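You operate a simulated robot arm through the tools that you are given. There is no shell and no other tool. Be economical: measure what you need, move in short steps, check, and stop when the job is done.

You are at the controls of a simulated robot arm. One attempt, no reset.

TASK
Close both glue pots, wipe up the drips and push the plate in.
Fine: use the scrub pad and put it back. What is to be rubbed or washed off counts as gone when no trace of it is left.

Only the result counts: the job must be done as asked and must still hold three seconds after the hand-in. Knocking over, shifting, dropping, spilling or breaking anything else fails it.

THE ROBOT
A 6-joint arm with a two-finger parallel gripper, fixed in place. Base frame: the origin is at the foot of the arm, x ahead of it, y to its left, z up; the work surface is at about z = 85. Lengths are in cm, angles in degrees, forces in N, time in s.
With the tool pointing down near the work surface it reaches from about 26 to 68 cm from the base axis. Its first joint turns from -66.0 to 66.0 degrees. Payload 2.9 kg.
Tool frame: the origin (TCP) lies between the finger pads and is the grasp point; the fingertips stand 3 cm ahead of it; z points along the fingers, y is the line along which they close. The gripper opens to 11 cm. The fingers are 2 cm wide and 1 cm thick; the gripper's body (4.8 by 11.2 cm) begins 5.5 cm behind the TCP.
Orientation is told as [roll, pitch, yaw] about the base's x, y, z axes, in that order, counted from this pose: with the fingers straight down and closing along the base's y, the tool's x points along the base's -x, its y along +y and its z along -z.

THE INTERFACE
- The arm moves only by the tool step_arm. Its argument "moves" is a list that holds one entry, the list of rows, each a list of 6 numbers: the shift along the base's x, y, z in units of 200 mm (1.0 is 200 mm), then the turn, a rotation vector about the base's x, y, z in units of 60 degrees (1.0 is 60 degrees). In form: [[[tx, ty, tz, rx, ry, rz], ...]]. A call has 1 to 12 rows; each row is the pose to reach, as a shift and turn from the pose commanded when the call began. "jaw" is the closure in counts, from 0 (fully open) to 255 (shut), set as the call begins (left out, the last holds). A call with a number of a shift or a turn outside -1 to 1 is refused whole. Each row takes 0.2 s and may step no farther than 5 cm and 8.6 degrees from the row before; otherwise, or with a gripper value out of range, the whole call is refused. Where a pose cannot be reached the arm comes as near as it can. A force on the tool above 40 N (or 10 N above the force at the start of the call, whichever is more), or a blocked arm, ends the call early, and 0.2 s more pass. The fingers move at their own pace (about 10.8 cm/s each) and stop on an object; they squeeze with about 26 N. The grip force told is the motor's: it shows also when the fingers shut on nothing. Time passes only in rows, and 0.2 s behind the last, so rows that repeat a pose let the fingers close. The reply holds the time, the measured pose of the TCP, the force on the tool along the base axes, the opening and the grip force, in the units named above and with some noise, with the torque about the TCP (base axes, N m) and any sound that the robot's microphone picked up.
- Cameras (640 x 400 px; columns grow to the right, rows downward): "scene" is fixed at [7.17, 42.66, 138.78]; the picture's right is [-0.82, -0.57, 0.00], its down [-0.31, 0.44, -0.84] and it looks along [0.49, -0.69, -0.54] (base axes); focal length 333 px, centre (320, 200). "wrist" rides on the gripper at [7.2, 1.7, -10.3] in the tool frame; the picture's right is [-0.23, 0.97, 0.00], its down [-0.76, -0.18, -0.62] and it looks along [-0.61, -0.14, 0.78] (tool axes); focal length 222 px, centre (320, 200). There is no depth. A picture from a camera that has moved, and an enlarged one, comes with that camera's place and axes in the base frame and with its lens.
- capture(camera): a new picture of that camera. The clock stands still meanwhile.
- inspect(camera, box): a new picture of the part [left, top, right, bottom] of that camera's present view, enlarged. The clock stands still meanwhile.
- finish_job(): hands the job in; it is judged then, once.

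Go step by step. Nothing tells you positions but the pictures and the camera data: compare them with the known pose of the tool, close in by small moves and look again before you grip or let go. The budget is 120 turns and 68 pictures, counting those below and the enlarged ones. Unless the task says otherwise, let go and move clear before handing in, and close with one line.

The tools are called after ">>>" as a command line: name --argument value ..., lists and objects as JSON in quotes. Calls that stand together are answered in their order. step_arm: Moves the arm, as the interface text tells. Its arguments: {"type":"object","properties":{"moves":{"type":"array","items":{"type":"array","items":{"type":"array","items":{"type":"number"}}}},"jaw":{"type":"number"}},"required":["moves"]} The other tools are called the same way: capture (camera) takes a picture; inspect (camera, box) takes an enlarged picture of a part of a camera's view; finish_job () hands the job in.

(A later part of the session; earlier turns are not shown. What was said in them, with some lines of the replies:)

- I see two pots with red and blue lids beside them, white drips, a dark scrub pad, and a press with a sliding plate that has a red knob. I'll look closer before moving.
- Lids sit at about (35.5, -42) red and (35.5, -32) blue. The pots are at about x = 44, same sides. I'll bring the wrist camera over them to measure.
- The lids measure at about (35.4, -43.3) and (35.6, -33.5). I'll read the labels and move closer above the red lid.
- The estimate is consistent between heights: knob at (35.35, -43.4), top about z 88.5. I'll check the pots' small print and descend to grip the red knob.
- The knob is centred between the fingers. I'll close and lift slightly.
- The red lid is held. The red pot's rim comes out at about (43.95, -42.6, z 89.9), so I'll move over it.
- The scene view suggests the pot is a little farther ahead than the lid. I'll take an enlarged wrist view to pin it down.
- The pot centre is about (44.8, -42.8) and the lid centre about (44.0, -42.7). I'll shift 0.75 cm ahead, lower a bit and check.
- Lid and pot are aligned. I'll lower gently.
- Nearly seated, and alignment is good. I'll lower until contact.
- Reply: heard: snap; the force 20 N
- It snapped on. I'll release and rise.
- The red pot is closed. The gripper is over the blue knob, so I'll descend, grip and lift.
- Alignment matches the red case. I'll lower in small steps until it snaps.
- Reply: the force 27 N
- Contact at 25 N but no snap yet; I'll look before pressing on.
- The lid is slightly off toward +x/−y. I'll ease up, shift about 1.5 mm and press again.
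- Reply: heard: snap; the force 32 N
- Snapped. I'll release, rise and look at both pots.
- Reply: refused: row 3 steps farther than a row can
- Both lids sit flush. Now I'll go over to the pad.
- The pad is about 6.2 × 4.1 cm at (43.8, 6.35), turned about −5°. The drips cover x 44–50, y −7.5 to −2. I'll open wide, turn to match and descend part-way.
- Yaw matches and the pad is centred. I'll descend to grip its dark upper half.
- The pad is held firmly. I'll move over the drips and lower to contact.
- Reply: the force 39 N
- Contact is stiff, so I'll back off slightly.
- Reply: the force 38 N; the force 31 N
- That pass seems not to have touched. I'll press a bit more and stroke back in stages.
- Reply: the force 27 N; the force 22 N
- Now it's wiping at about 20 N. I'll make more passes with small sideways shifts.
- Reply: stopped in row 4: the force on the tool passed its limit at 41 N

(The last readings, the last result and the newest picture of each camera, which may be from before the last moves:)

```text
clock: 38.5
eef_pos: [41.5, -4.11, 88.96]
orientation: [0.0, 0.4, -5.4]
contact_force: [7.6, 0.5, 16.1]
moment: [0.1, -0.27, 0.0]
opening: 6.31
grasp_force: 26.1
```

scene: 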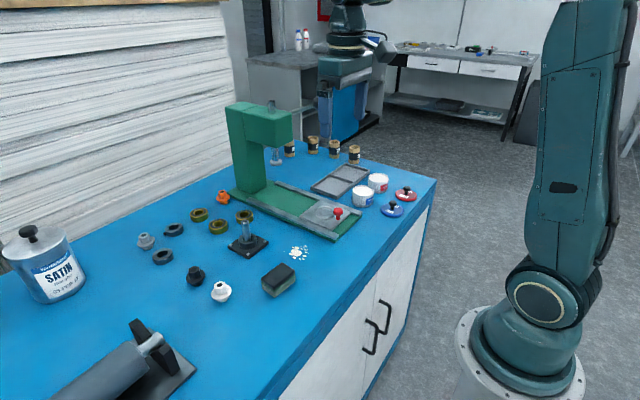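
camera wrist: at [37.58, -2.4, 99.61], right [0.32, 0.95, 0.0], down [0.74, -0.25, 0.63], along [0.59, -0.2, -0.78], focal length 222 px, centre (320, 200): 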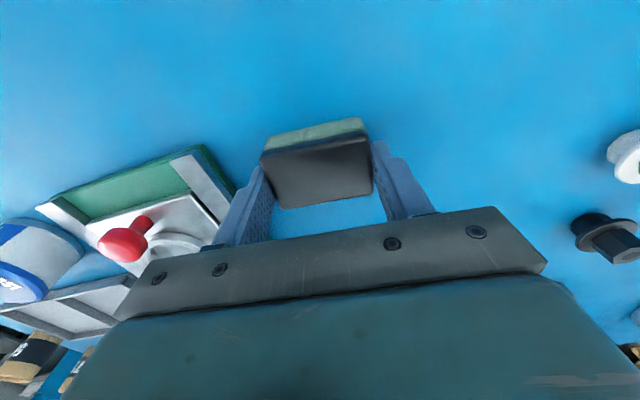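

I'll lift and look at the spot.

>>> step_arm --moves '[[[0, 0, 0.1, 0, 0, 0], [0, 0.1, 0.25, 0, 0, 0], [0, 0.3, 0.3, 0, 0, 0], [0, 0.3, 0.3, 0, 0, 0]]]'

>>> capture --camera "wrist"

>>> inspect --camera "scene" --box '[230, 205, 350, 295]'

```text
clock: 39.5
eef_pos: [41.45, 1.85, 95.14]
orientation: [-0.1, 0.6, -5.3]
contact_force: [-0.1, -0.1, -0.8]
moment: [-0.04, 0.02, -0.01]
opening: 6.32
grasp_force: 25.4
```

```text
28 pictures are left
camera wrist: at [34.47, 4.29, 105.67], right [0.32, 0.95, 0.0], down [0.75, -0.25, 0.62], along [0.58, -0.2, -0.79], focal length 222 px, centre (320, 200)
```

wrist: 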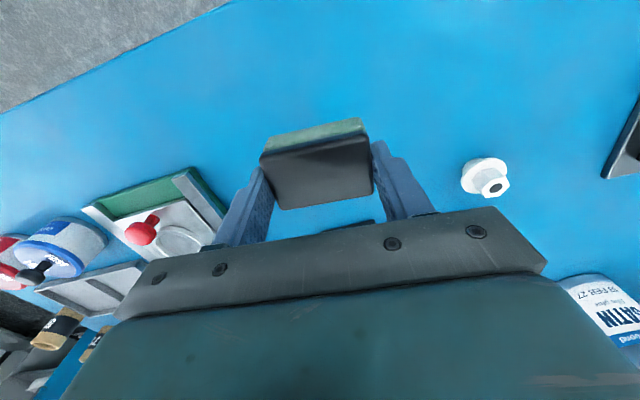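

```text
4.44 times, centred on (290, 250) of scene
camera zoom: at [7.17, 42.67, 138.78], right [-0.82, -0.57, 0.0], down [-0.31, 0.44, -0.84], along [0.49, -0.69, -0.54], focal length 1478 px, centre (453, -22)
```

zoom: 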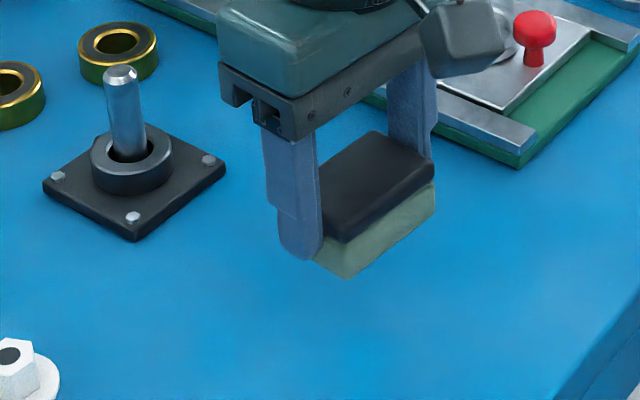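

The gripper blocks the spot; I'll move aside over the pad's home.

>>> step_arm --moves '[[[0.05, 0.15, 0, 0, 0, 0], [0.11, 0.35, 0, 0, 0, 0], [0.11, 0.5, 0, 0, 0, 0], [0.11, 0.5, 0, 0, 0, 0]]]'

>>> inspect --camera "scene" --box '[260, 220, 340, 280]'

>>> inspect --camera "wrist" --box '[130, 100, 290, 240]'

```text
clock: 40.5
eef_pos: [43.75, 12.1, 95.18]
orientation: [-0.1, 0.5, -5.4]
contact_force: [0.0, 0.4, -0.7]
moment: [-0.03, 0.01, 0.01]
opening: 6.33
grasp_force: 25.8
```

```text
6.67 times, centred on (300, 250) of scene
camera zoom: at [7.17, 42.67, 138.78], right [-0.82, -0.57, 0.0], down [-0.31, 0.44, -0.84], along [0.49, -0.69, -0.54], focal length 2218 px, centre (453, -133)
```

zoom: 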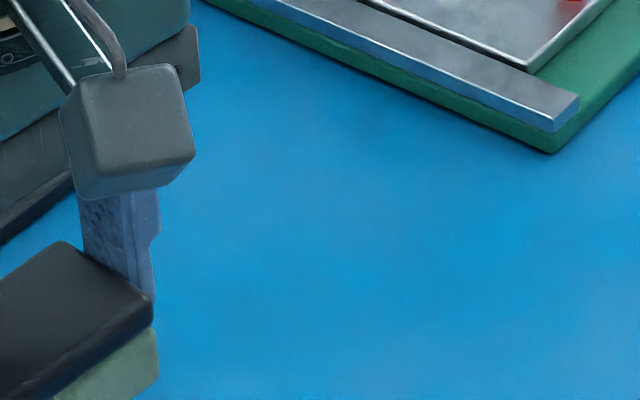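

```text
2.86 times, centred on (210, 170) of wrist
camera zoom: at [36.83, 14.42, 105.64], right [0.32, 0.95, 0.0], down [0.75, -0.25, 0.62], along [0.58, -0.2, -0.79], focal length 635 px, centre (634, 286)
```

zoom: 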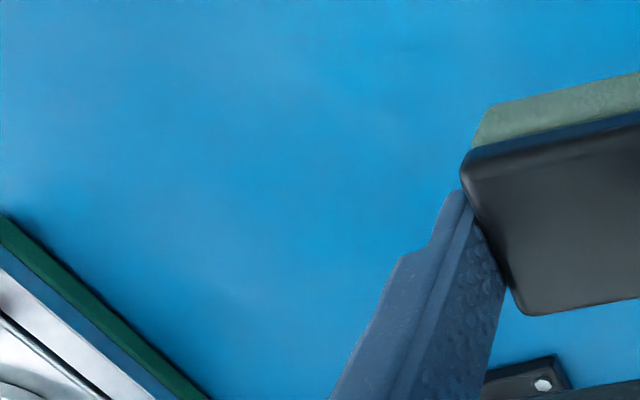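

It looks clean, though I want to check for a faint haze and compare with untouched table.

>>> inspect --camera "scene" --box '[284, 238, 316, 264]'

>>> capture --camera "scene"

```text
15.38 times, centred on (300, 251) of scene
camera zoom: at [7.17, 42.67, 138.78], right [-0.82, -0.57, 0.0], down [-0.31, 0.44, -0.84], along [0.49, -0.69, -0.54], focal length 5117 px, centre (628, -585)
```

zoom: 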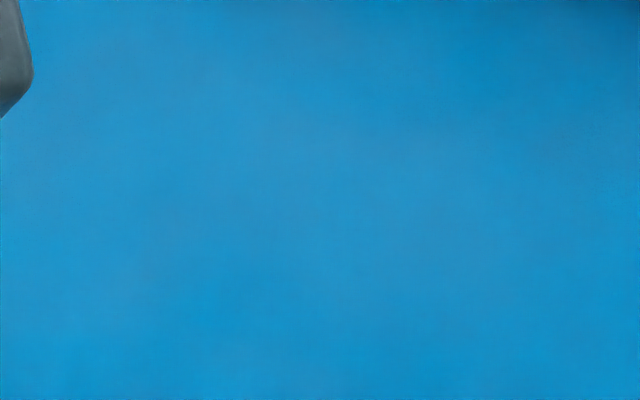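

```text
23 pictures are left
```

scene: 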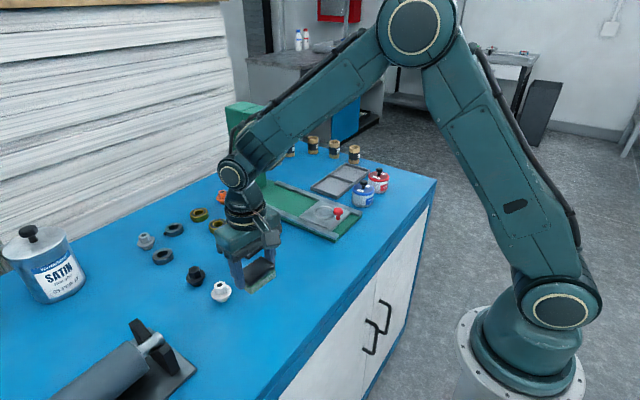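

No trace left. I'll put the pad back at its original spot.

>>> step_arm --moves '[[[-0.005, -0.15, 0, 0, -0.008, 0], [-0.005, -0.293, 0, 0, -0.008, 0], [-0.005, -0.293, -0.15, 0, -0.008, 0], [-0.005, -0.293, -0.25, 0, -0.008, 0], [-0.005, -0.293, -0.285, 0, -0.008, 0], [-0.005, -0.293, -0.285, 0, -0.008, 0]]]'

>>> step_arm --moves '[[[0, 0, -0.005, 0, 0, 0], [0, 0, -0.01, 0, 0, 0], [0, 0, -0.01, 0, 0, 0]]]'

```text
clock: 41.9
eef_pos: [43.75, 6.11, 89.5]
orientation: [0.0, -0.1, -5.5]
contact_force: [-0.3, -0.1, -1.0]
moment: [0.04, -0.01, -0.02]
opening: 6.3
grasp_force: 26.1
```

```text
clock: 42.7
eef_pos: [43.54, 6.04, 89.21]
orientation: [0.0, 0.1, -5.3]
contact_force: [-0.4, 0.1, -0.7]
moment: [0.01, 0.02, 0.03]
opening: 6.32
grasp_force: 26.0
```

>>> step_arm --moves '[[[0, 0.004, -0.004, 0, 0, 0], [0, 0.004, -0.008, 0, 0, 0], [0, 0.004, -0.008, 0, 0, 0]]]'

```text
clock: 43.5
eef_pos: [43.52, 6.07, 89.12]
orientation: [0.0, -0.1, -5.5]
contact_force: [-0.3, -4.1, 7.7]
moment: [-0.06, 0.24, 0.04]
opening: 6.3
grasp_force: 25.9
```

Contact with the table is made. I'll open, rise and check.

>>> step_arm --moves '[[[0, 0, 0, 0, 0, 0], [0, 0, 0, 0, 0, 0], [0, 0, 0.002, 0, 0, 0]]]' --jaw 46

>>> step_arm --moves '[[[0, 0, 0.15, 0, 0, 0], [0, 0, 0.35, 0, 0, 0], [0, 0, 0.55, 0, 0, 0.03], [0, -0.1, 0.75, 0, 0, 0.06], [0, -0.3, 0.8, 0, 0, 0.09], [0, -0.5, 0.8, 0, 0, 0.09], [0, -0.7, 0.8, 0, 0, 0.09], [0, -0.9, 0.8, 0, 0, 0.09]]]' --jaw 46

>>> capture --camera "wrist"

>>> inspect --camera "scene" --box '[230, 180, 370, 300]'

```text
clock: 44.3
eef_pos: [43.48, 6.1, 88.97]
orientation: [0.1, 0.0, -5.4]
contact_force: [0.4, 0.2, -0.1]
moment: [0.01, 0.01, 0.01]
opening: 9.04
grasp_force: 0.1
```

```text
clock: 46.1
eef_pos: [43.44, -12.06, 104.93]
orientation: [0.1, 0.1, 0.0]
contact_force: [-1.1, -0.7, 0.0]
moment: [0.01, -0.04, -0.04]
opening: 9.03
grasp_force: 0.0
```

```text
22 pictures are left
camera wrist: at [36.29, -10.37, 115.34], right [0.23, 0.97, 0.0], down [0.76, -0.18, 0.62], along [0.61, -0.14, -0.78], focal length 222 px, centre (320, 200)
```

wrist: 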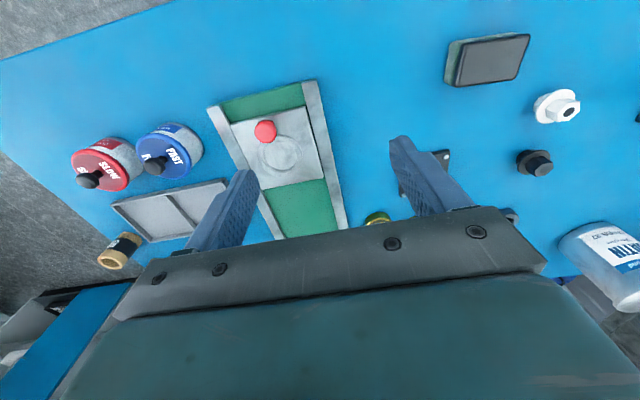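

```text
3.33 times, centred on (300, 240) of scene
camera zoom: at [7.16, 42.66, 138.78], right [-0.82, -0.57, 0.0], down [-0.31, 0.44, -0.84], along [0.49, -0.69, -0.54], focal length 1109 px, centre (387, 67)
```

zoom: 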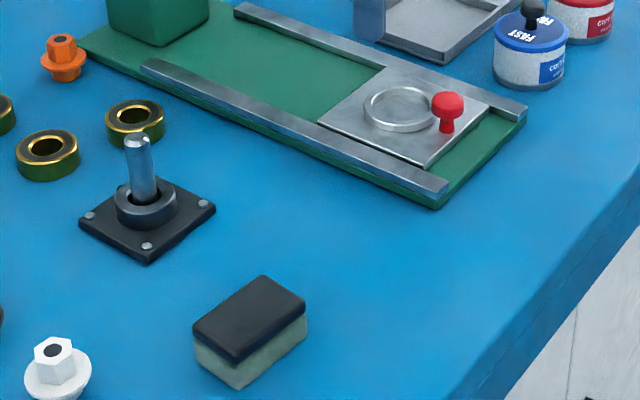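

The pad is back and drips are gone. Now I need a good view of the press head and plate.

>>> inspect --camera "scene" --box '[220, 90, 380, 250]'

>>> inspect --camera "wrist" --box '[190, 60, 370, 240]'

```text
2.50 times, centred on (300, 170) of scene
camera zoom: at [7.16, 42.66, 138.78], right [-0.82, -0.57, 0.0], down [-0.31, 0.44, -0.84], along [0.49, -0.69, -0.54], focal length 832 px, centre (370, 275)
```

zoom: 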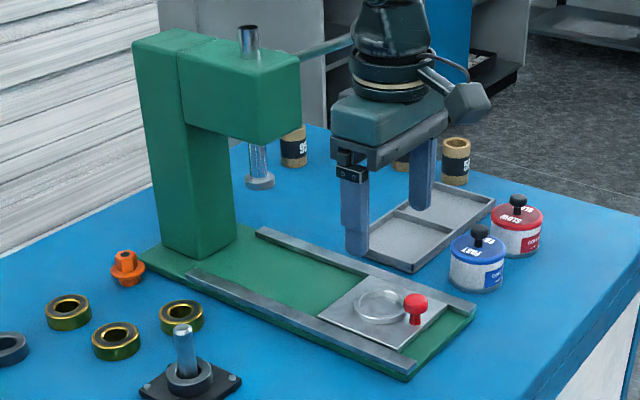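

```text
2.22 times, centred on (280, 150) of wrist
camera zoom: at [36.29, -10.37, 115.34], right [0.23, 0.97, 0.0], down [0.76, -0.18, 0.62], along [0.61, -0.14, -0.78], focal length 494 px, centre (409, 311)
```

zoom: 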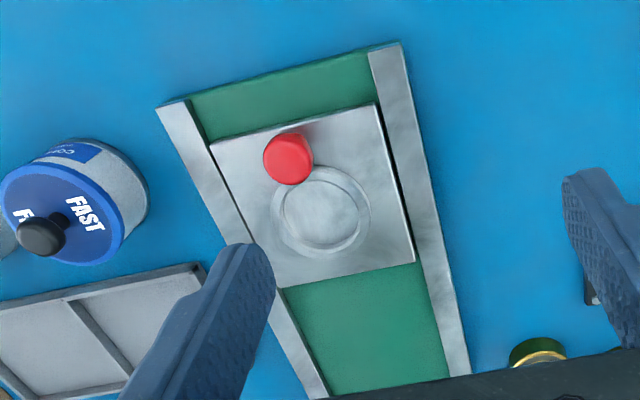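

The plate rides between rails along x toward the ram at x ≈ 65. The red knob is at about (45, −19.3, 88.8). The press head overhangs from x ≈ 62, so I'll tilt the tool back 30° before gripping the knob.

>>> step_arm --moves '[[[-0.02, -0.1, 0, 0, -0.125, 0], [-0.04, -0.25, -0.05, 0, -0.25, 0], [-0.07, -0.362, -0.15, 0, -0.375, 0], [-0.07, -0.362, -0.25, 0, -0.5, 0], [-0.07, -0.362, -0.345, 0, -0.5, 0], [-0.07, -0.362, -0.345, 0, -0.5, 0]]]' --jaw 125

>>> capture --camera "wrist"

>>> inspect --camera "scene" --box '[270, 140, 410, 260]'

```text
clock: 47.5
eef_pos: [42.0, -19.05, 97.97]
orientation: [0.0, -30.0, 0.0]
contact_force: [0.0, 0.6, -0.7]
moment: [0.01, 0.0, 0.01]
opening: 5.6
grasp_force: 0.0
```

```text
18 pictures are left
camera wrist: at [30.72, -17.38, 103.44], right [0.2, 0.97, 0.11], down [0.35, -0.18, 0.92], along [0.92, -0.14, -0.37], focal length 222 px, centre (320, 200)
```

wrist: 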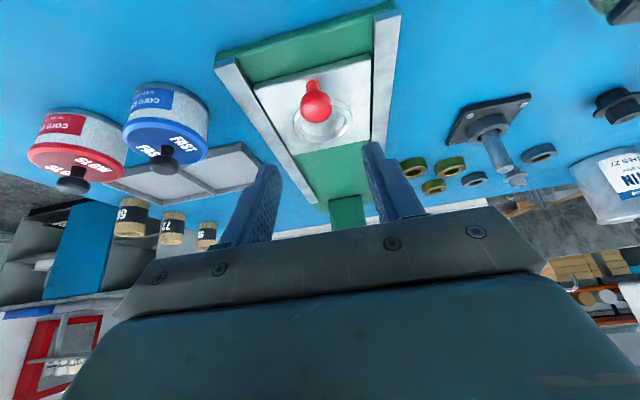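

```text
3.33 times, centred on (340, 200) of scene
camera zoom: at [7.17, 42.66, 138.78], right [-0.82, -0.57, 0.0], down [-0.31, 0.44, -0.84], along [0.49, -0.69, -0.54], focal length 1109 px, centre (253, 200)
```

zoom: 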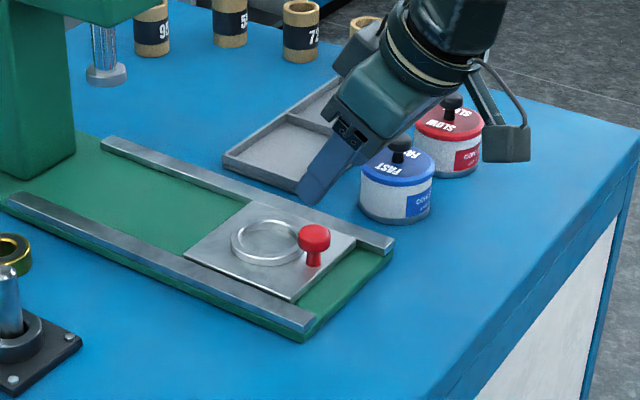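

The fingers will straddle the knob. I'll descend.

>>> step_arm --moves '[[[0.05, -0.005, -0.1, 0, 0, 0], [0.1, -0.005, -0.2, 0, 0, 0], [0.1, -0.005, -0.32, 0, 0, 0], [0.1, -0.005, -0.375, 0, 0, 0], [0.1, -0.005, -0.375, 0, 0, 0]]]'

>>> capture --camera "wrist"

>>> inspect --camera "scene" --box '[290, 160, 390, 240]'

```text
clock: 48.7
eef_pos: [44.24, -19.28, 90.67]
orientation: [0.0, -30.1, 0.0]
contact_force: [0.0, -0.5, -0.6]
moment: [-0.01, 0.01, 0.02]
opening: 5.62
grasp_force: 0.0
```

```text
16 pictures are left
camera wrist: at [32.87, -17.48, 96.09], right [0.2, 0.97, 0.11], down [0.35, -0.18, 0.92], along [0.92, -0.14, -0.37], focal length 222 px, centre (320, 200)
```

wrist: 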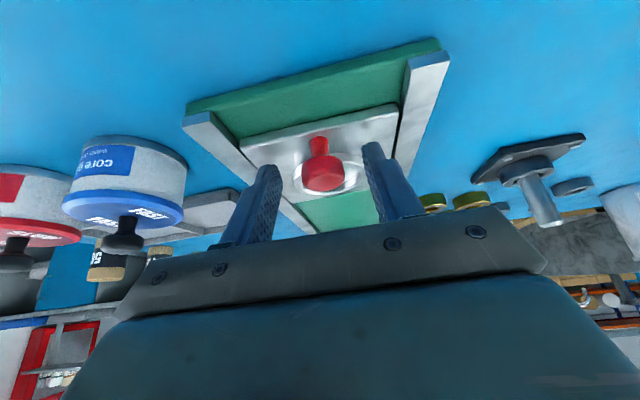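

```text
5.00 times, centred on (340, 200) of scene
camera zoom: at [7.17, 42.66, 138.78], right [-0.82, -0.57, 0.0], down [-0.31, 0.44, -0.84], along [0.49, -0.69, -0.54], focal length 1663 px, centre (220, 200)
```

zoom: 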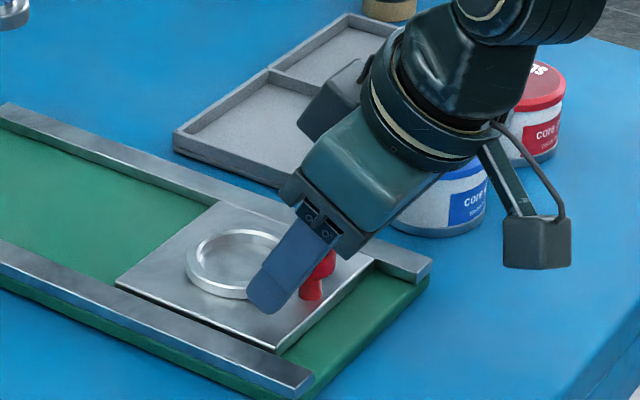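

The knob sits a bit behind the finger axis, so I'll shift back 0.8 cm and then grip.

>>> step_arm --moves '[[[-0.04, 0, -0.01, 0, 0, 0], [-0.04, 0, -0.01, 0, 0, 0]]]'

>>> step_arm --moves '[[[0, 0, 0, 0, 0, 0], [0, 0, 0, 0, 0, 0], [0, 0, 0, 0, 0, 0]]]' --jaw 255

>>> inspect --camera "scene" --box '[290, 160, 390, 240]'

```text
clock: 49.3
eef_pos: [43.35, -19.09, 90.43]
orientation: [0.1, -30.0, 0.0]
contact_force: [0.4, 0.5, -0.5]
moment: [-0.01, 0.03, 0.02]
opening: 5.62
grasp_force: 0.1
```

```text
clock: 50.1
eef_pos: [43.59, -19.1, 90.46]
orientation: [0.1, -30.0, 0.1]
contact_force: [-0.2, 15.3, 3.1]
moment: [0.26, -0.05, 0.17]
opening: 2.53
grasp_force: 45.2
```

```text
5.00 times, centred on (340, 200) of scene
camera zoom: at [7.16, 42.7, 138.77], right [-0.82, -0.57, 0.0], down [-0.31, 0.44, -0.84], along [0.49, -0.69, -0.54], focal length 1663 px, centre (220, 200)
```

zoom: 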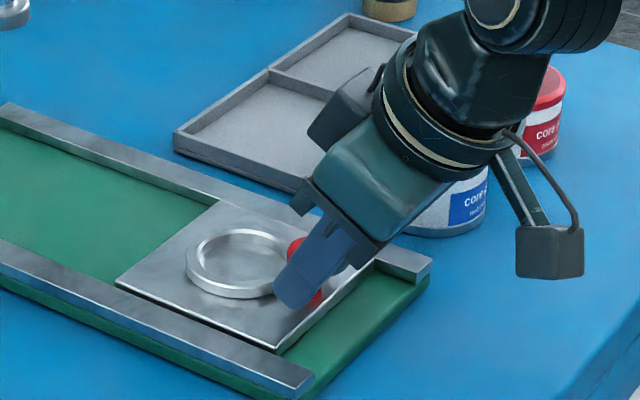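

Gripped, with a 15 N side load. I'll relieve it toward +y and begin pushing.

>>> step_arm --moves '[[[0, 0.008, 0, 0, 0, 0], [0, 0.008, 0, 0, 0, 0]]]'

>>> step_arm --moves '[[[0.04, 0, 0, 0, 0, 0], [0.08, 0, 0, 0, 0, 0], [0.12, 0, 0, 0, 0, 0]]]'

```text
clock: 50.7
eef_pos: [43.37, -19.02, 90.48]
orientation: [0.0, -29.9, 0.1]
contact_force: [5.0, 12.3, -2.8]
moment: [0.12, 0.06, 0.14]
opening: 2.5
grasp_force: 45.2
```

```text
clock: 51.5
eef_pos: [45.78, -19.13, 90.49]
orientation: [0.0, -30.0, 0.0]
contact_force: [-1.3, 15.1, -1.6]
moment: [0.19, 0.03, 0.16]
opening: 2.51
grasp_force: 45.4
```

It slides well. I'll continue pushing and take out the rest of the side load.

>>> step_arm --moves '[[[0.05, 0.008, 0, 0, 0, 0], [0.1, 0.016, 0, 0, 0, 0], [0.15, 0.016, 0, 0, 0, 0], [0.2, 0.016, 0, 0, 0, 0], [0.25, 0.016, 0, 0, 0, 0], [0.3, 0.016, 0, 0, 0, 0], [0.35, 0.016, 0, 0, 0, 0], [0.4, 0.016, 0, 0, 0, 0]]]'

>>> capture --camera "scene"

>>> capture --camera "wrist"

```text
clock: 53.3
eef_pos: [53.56, -18.95, 90.61]
orientation: [-0.2, -29.8, -0.2]
contact_force: [-0.6, -8.6, -14.2]
moment: [-0.12, 0.73, 0.04]
opening: 2.5
grasp_force: 44.8
```

```text
13 pictures are left
```

scene: 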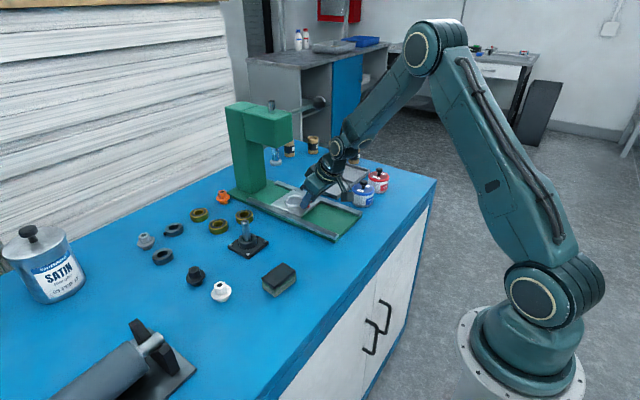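

```text
12 pictures are left
camera wrist: at [42.31, -17.18, 95.96], right [0.2, 0.97, 0.11], down [0.35, -0.18, 0.92], along [0.91, -0.15, -0.38], focal length 222 px, centre (320, 200)
```

wrist: 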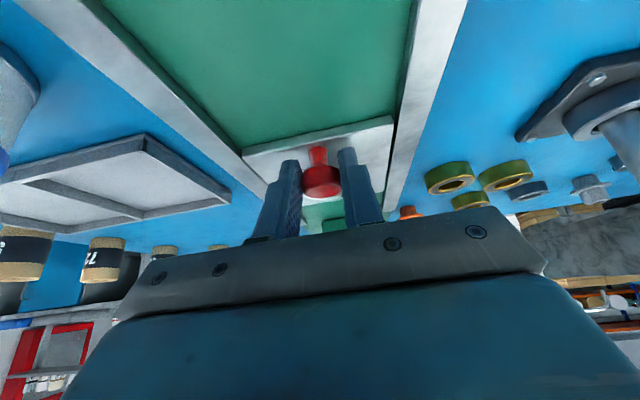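

Going well. I'll continue, easing z down slightly.

>>> step_arm --moves '[[[0.04, -0.004, -0.006, 0, 0, 0], [0.08, -0.004, -0.008, 0, 0, 0], [0.12, -0.004, -0.008, 0, 0, 0], [0.16, -0.004, -0.008, 0, 0, 0], [0.2, -0.004, -0.008, 0, 0, 0]]]'

>>> inspect --camera "scene" --box '[220, 90, 370, 245]'

```text
clock: 54.5
eef_pos: [57.78, -18.92, 90.56]
orientation: [-0.3, -30.4, -0.1]
contact_force: [-0.3, -10.4, 17.6]
moment: [-0.13, -0.79, -0.11]
opening: 2.5
grasp_force: 45.5
```

```text
2.58 times, centred on (295, 168) of scene
camera zoom: at [7.13, 42.65, 138.79], right [-0.82, -0.57, 0.0], down [-0.31, 0.44, -0.84], along [0.49, -0.69, -0.54], focal length 858 px, centre (384, 284)
```

zoom: 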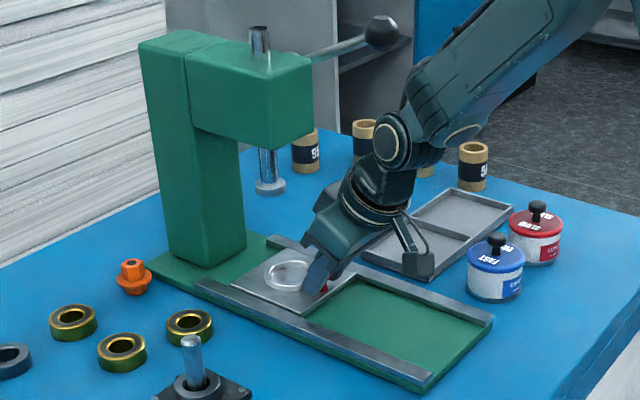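

About 1.5 cm is left until the ring is under the ram. I'll push gently to the stop.

>>> step_arm --moves '[[[0.02, -0.004, 0.004, 0, 0, 0], [0.04, -0.004, 0.004, 0, 0, 0], [0.06, -0.004, 0.004, 0, 0, 0], [0.06, -0.004, 0.004, 0, 0, 0]]]'

>>> step_arm --moves '[[[0.015, 0, 0, 0, 0, 0], [0.015, 0, 0, 0, 0, 0]]]'

```text
clock: 55.5
eef_pos: [58.94, -19.0, 90.47]
orientation: [0.0, -30.1, 0.0]
contact_force: [0.6, -5.3, 19.0]
moment: [-0.08, -0.32, -0.03]
opening: 2.51
grasp_force: 44.4
```

```text
clock: 56.1
eef_pos: [59.18, -18.95, 90.37]
orientation: [-0.1, -30.1, 0.0]
contact_force: [0.6, -5.1, 20.3]
moment: [-0.06, 0.0, -0.03]
opening: 2.5
grasp_force: 45.5
```

>>> step_arm --moves '[[[0.015, 0, 0.004, 0, 0, 0], [0.03, 0, 0.004, 0, 0, 0], [0.03, 0, 0.004, 0, 0, 0]]]'

>>> inspect --camera "scene" --box '[230, 120, 350, 220]'

```text
clock: 56.9
eef_pos: [59.84, -18.99, 90.37]
orientation: [0.0, -30.1, -0.2]
contact_force: [2.3, -6.9, 12.5]
moment: [-0.1, -0.73, -0.06]
opening: 2.51
grasp_force: 45.4
```

```text
4.00 times, centred on (290, 170) of scene
camera zoom: at [7.15, 42.65, 138.79], right [-0.82, -0.57, 0.0], down [-0.31, 0.44, -0.84], along [0.49, -0.69, -0.54], focal length 1330 px, centre (440, 320)
```

zoom: 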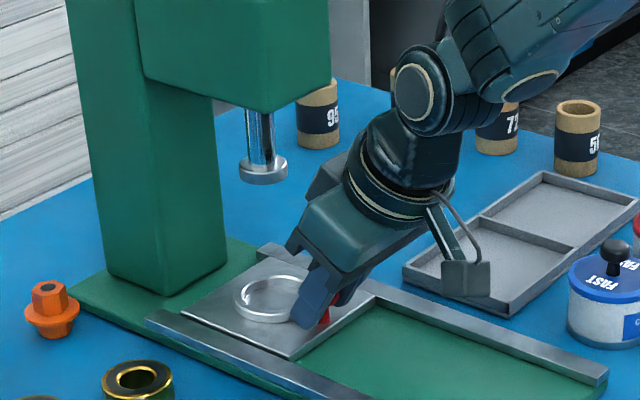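

The ring is roughly under the ram, but no end stop felt yet. I'll continue in small steps to find it.

>>> step_arm --moves '[[[0.01, 0, 0.002, 0, 0, 0], [0.02, 0, 0.002, 0, 0, 0], [0.03, 0, 0.002, 0, 0, 0], [0.03, 0, 0.002, 0, 0, 0]]]'

```text
clock: 57.7
eef_pos: [60.09, -19.01, 90.44]
orientation: [0.2, -29.4, -0.3]
contact_force: [-11.2, 2.2, 9.4]
moment: [0.07, 0.16, 0.06]
opening: 2.51
grasp_force: 45.5
stopped in row 4: the force on the tool passed its limit at 41 N (the readings are from after the stop); the commanded pose is now the measured one
```

End stop reached at x ≈ 60.1. I'll release and back off along the tool axis.

>>> step_arm --moves '[[[0, 0, 0, 0, 0, 0], [0, 0, 0, 0, 0, 0], [0, 0, 0, 0, 0, 0]]]' --jaw 125

>>> step_arm --moves '[[[-0.06, 0, 0.1, 0, 0, 0], [-0.12, 0, 0.2, 0, 0, 0], [-0.25, 0, 0.3, 0, 0, 0], [-0.4, 0, 0.4, 0, 0.1, 0], [-0.55, 0, 0.5, 0, 0.2, 0], [-0.7, 0, 0.6, 0, 0.3, 0], [-0.85, 0, 0.7, 0, 0.4, 0], [-0.9, 0, 0.8, 0, 0.5, 0]]]'

>>> capture --camera "scene"

>>> inspect --camera "scene" --box '[230, 120, 350, 220]'

>>> capture --camera "wrist"

```text
clock: 58.5
eef_pos: [60.15, -19.08, 90.33]
orientation: [0.1, -29.4, -0.1]
contact_force: [-0.8, -0.1, -0.1]
moment: [-0.01, -0.01, 0.0]
opening: 5.62
grasp_force: 0.0
```

```text
clock: 60.3
eef_pos: [41.95, -18.88, 106.01]
orientation: [0.0, 0.7, -0.1]
contact_force: [0.1, 0.4, 0.8]
moment: [-0.01, 0.0, -0.02]
opening: 5.61
grasp_force: 0.1
```

```text
9 pictures are left
```

scene: 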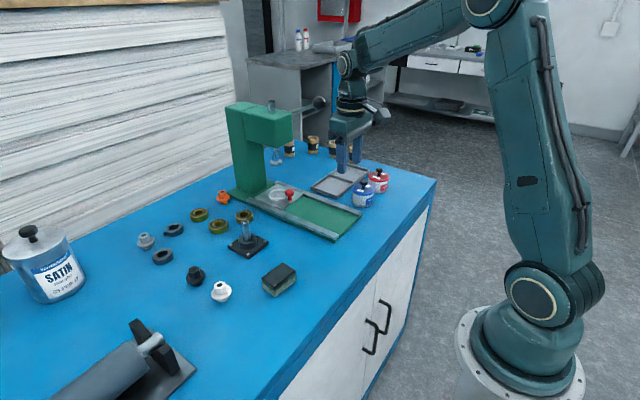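

```text
4.00 times, centred on (290, 170) of scene
camera zoom: at [7.17, 42.66, 138.78], right [-0.82, -0.57, 0.0], down [-0.31, 0.44, -0.84], along [0.49, -0.69, -0.54], focal length 1330 px, centre (440, 320)
```

zoom: 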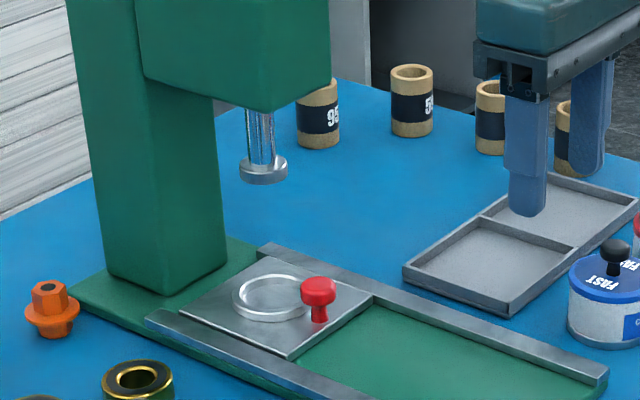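

```text
7 pictures are left
camera wrist: at [34.96, -17.12, 116.62], right [0.23, 0.97, 0.0], down [0.77, -0.18, 0.61], along [0.6, -0.14, -0.79], focal length 222 px, centre (320, 200)
```

wrist: 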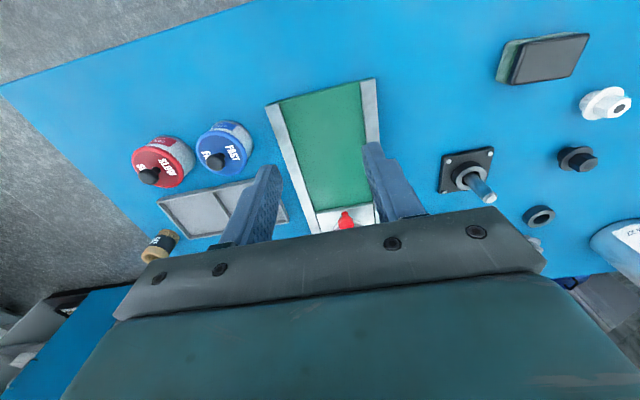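

Everything appears done. One last close look at the wiped area and the lids.

>>> inspect --camera "wrist" --box '[370, 40, 520, 150]'

>>> inspect --camera "scene" --box '[255, 160, 415, 300]'

```text
3.64 times, centred on (445, 95) of wrist
camera zoom: at [34.96, -17.12, 116.62], right [0.23, 0.97, 0.0], down [0.77, -0.18, 0.61], along [0.6, -0.14, -0.79], focal length 808 px, centre (-134, 582)
```

zoom: 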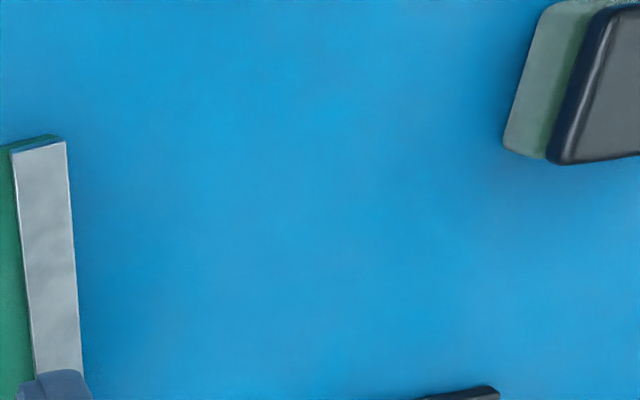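

```text
2.86 times, centred on (335, 230) of scene
camera zoom: at [7.17, 42.66, 138.78], right [-0.82, -0.57, 0.0], down [-0.31, 0.44, -0.84], along [0.49, -0.69, -0.54], focal length 950 px, centre (277, 114)
```

zoom: 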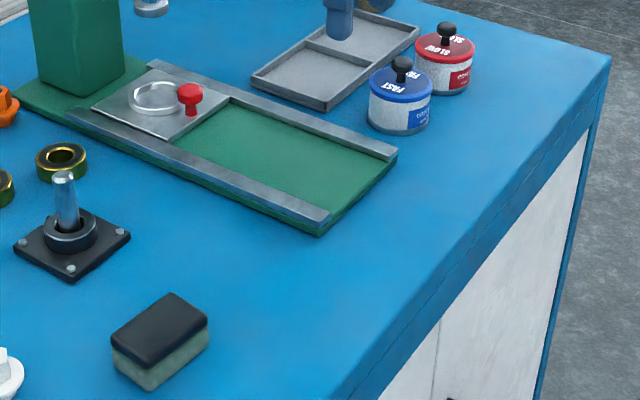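

The lids are snapped on, the table is clean, the pad is back in its place and the plate is in at its stop. I'm handing in.

>>> finish_job

```text
The job is handed in.
```

I closed both glue pots, wiped up the drips, put the scrub pad back and pushed the plate in to its stop; the job is handed in, result not yet known.
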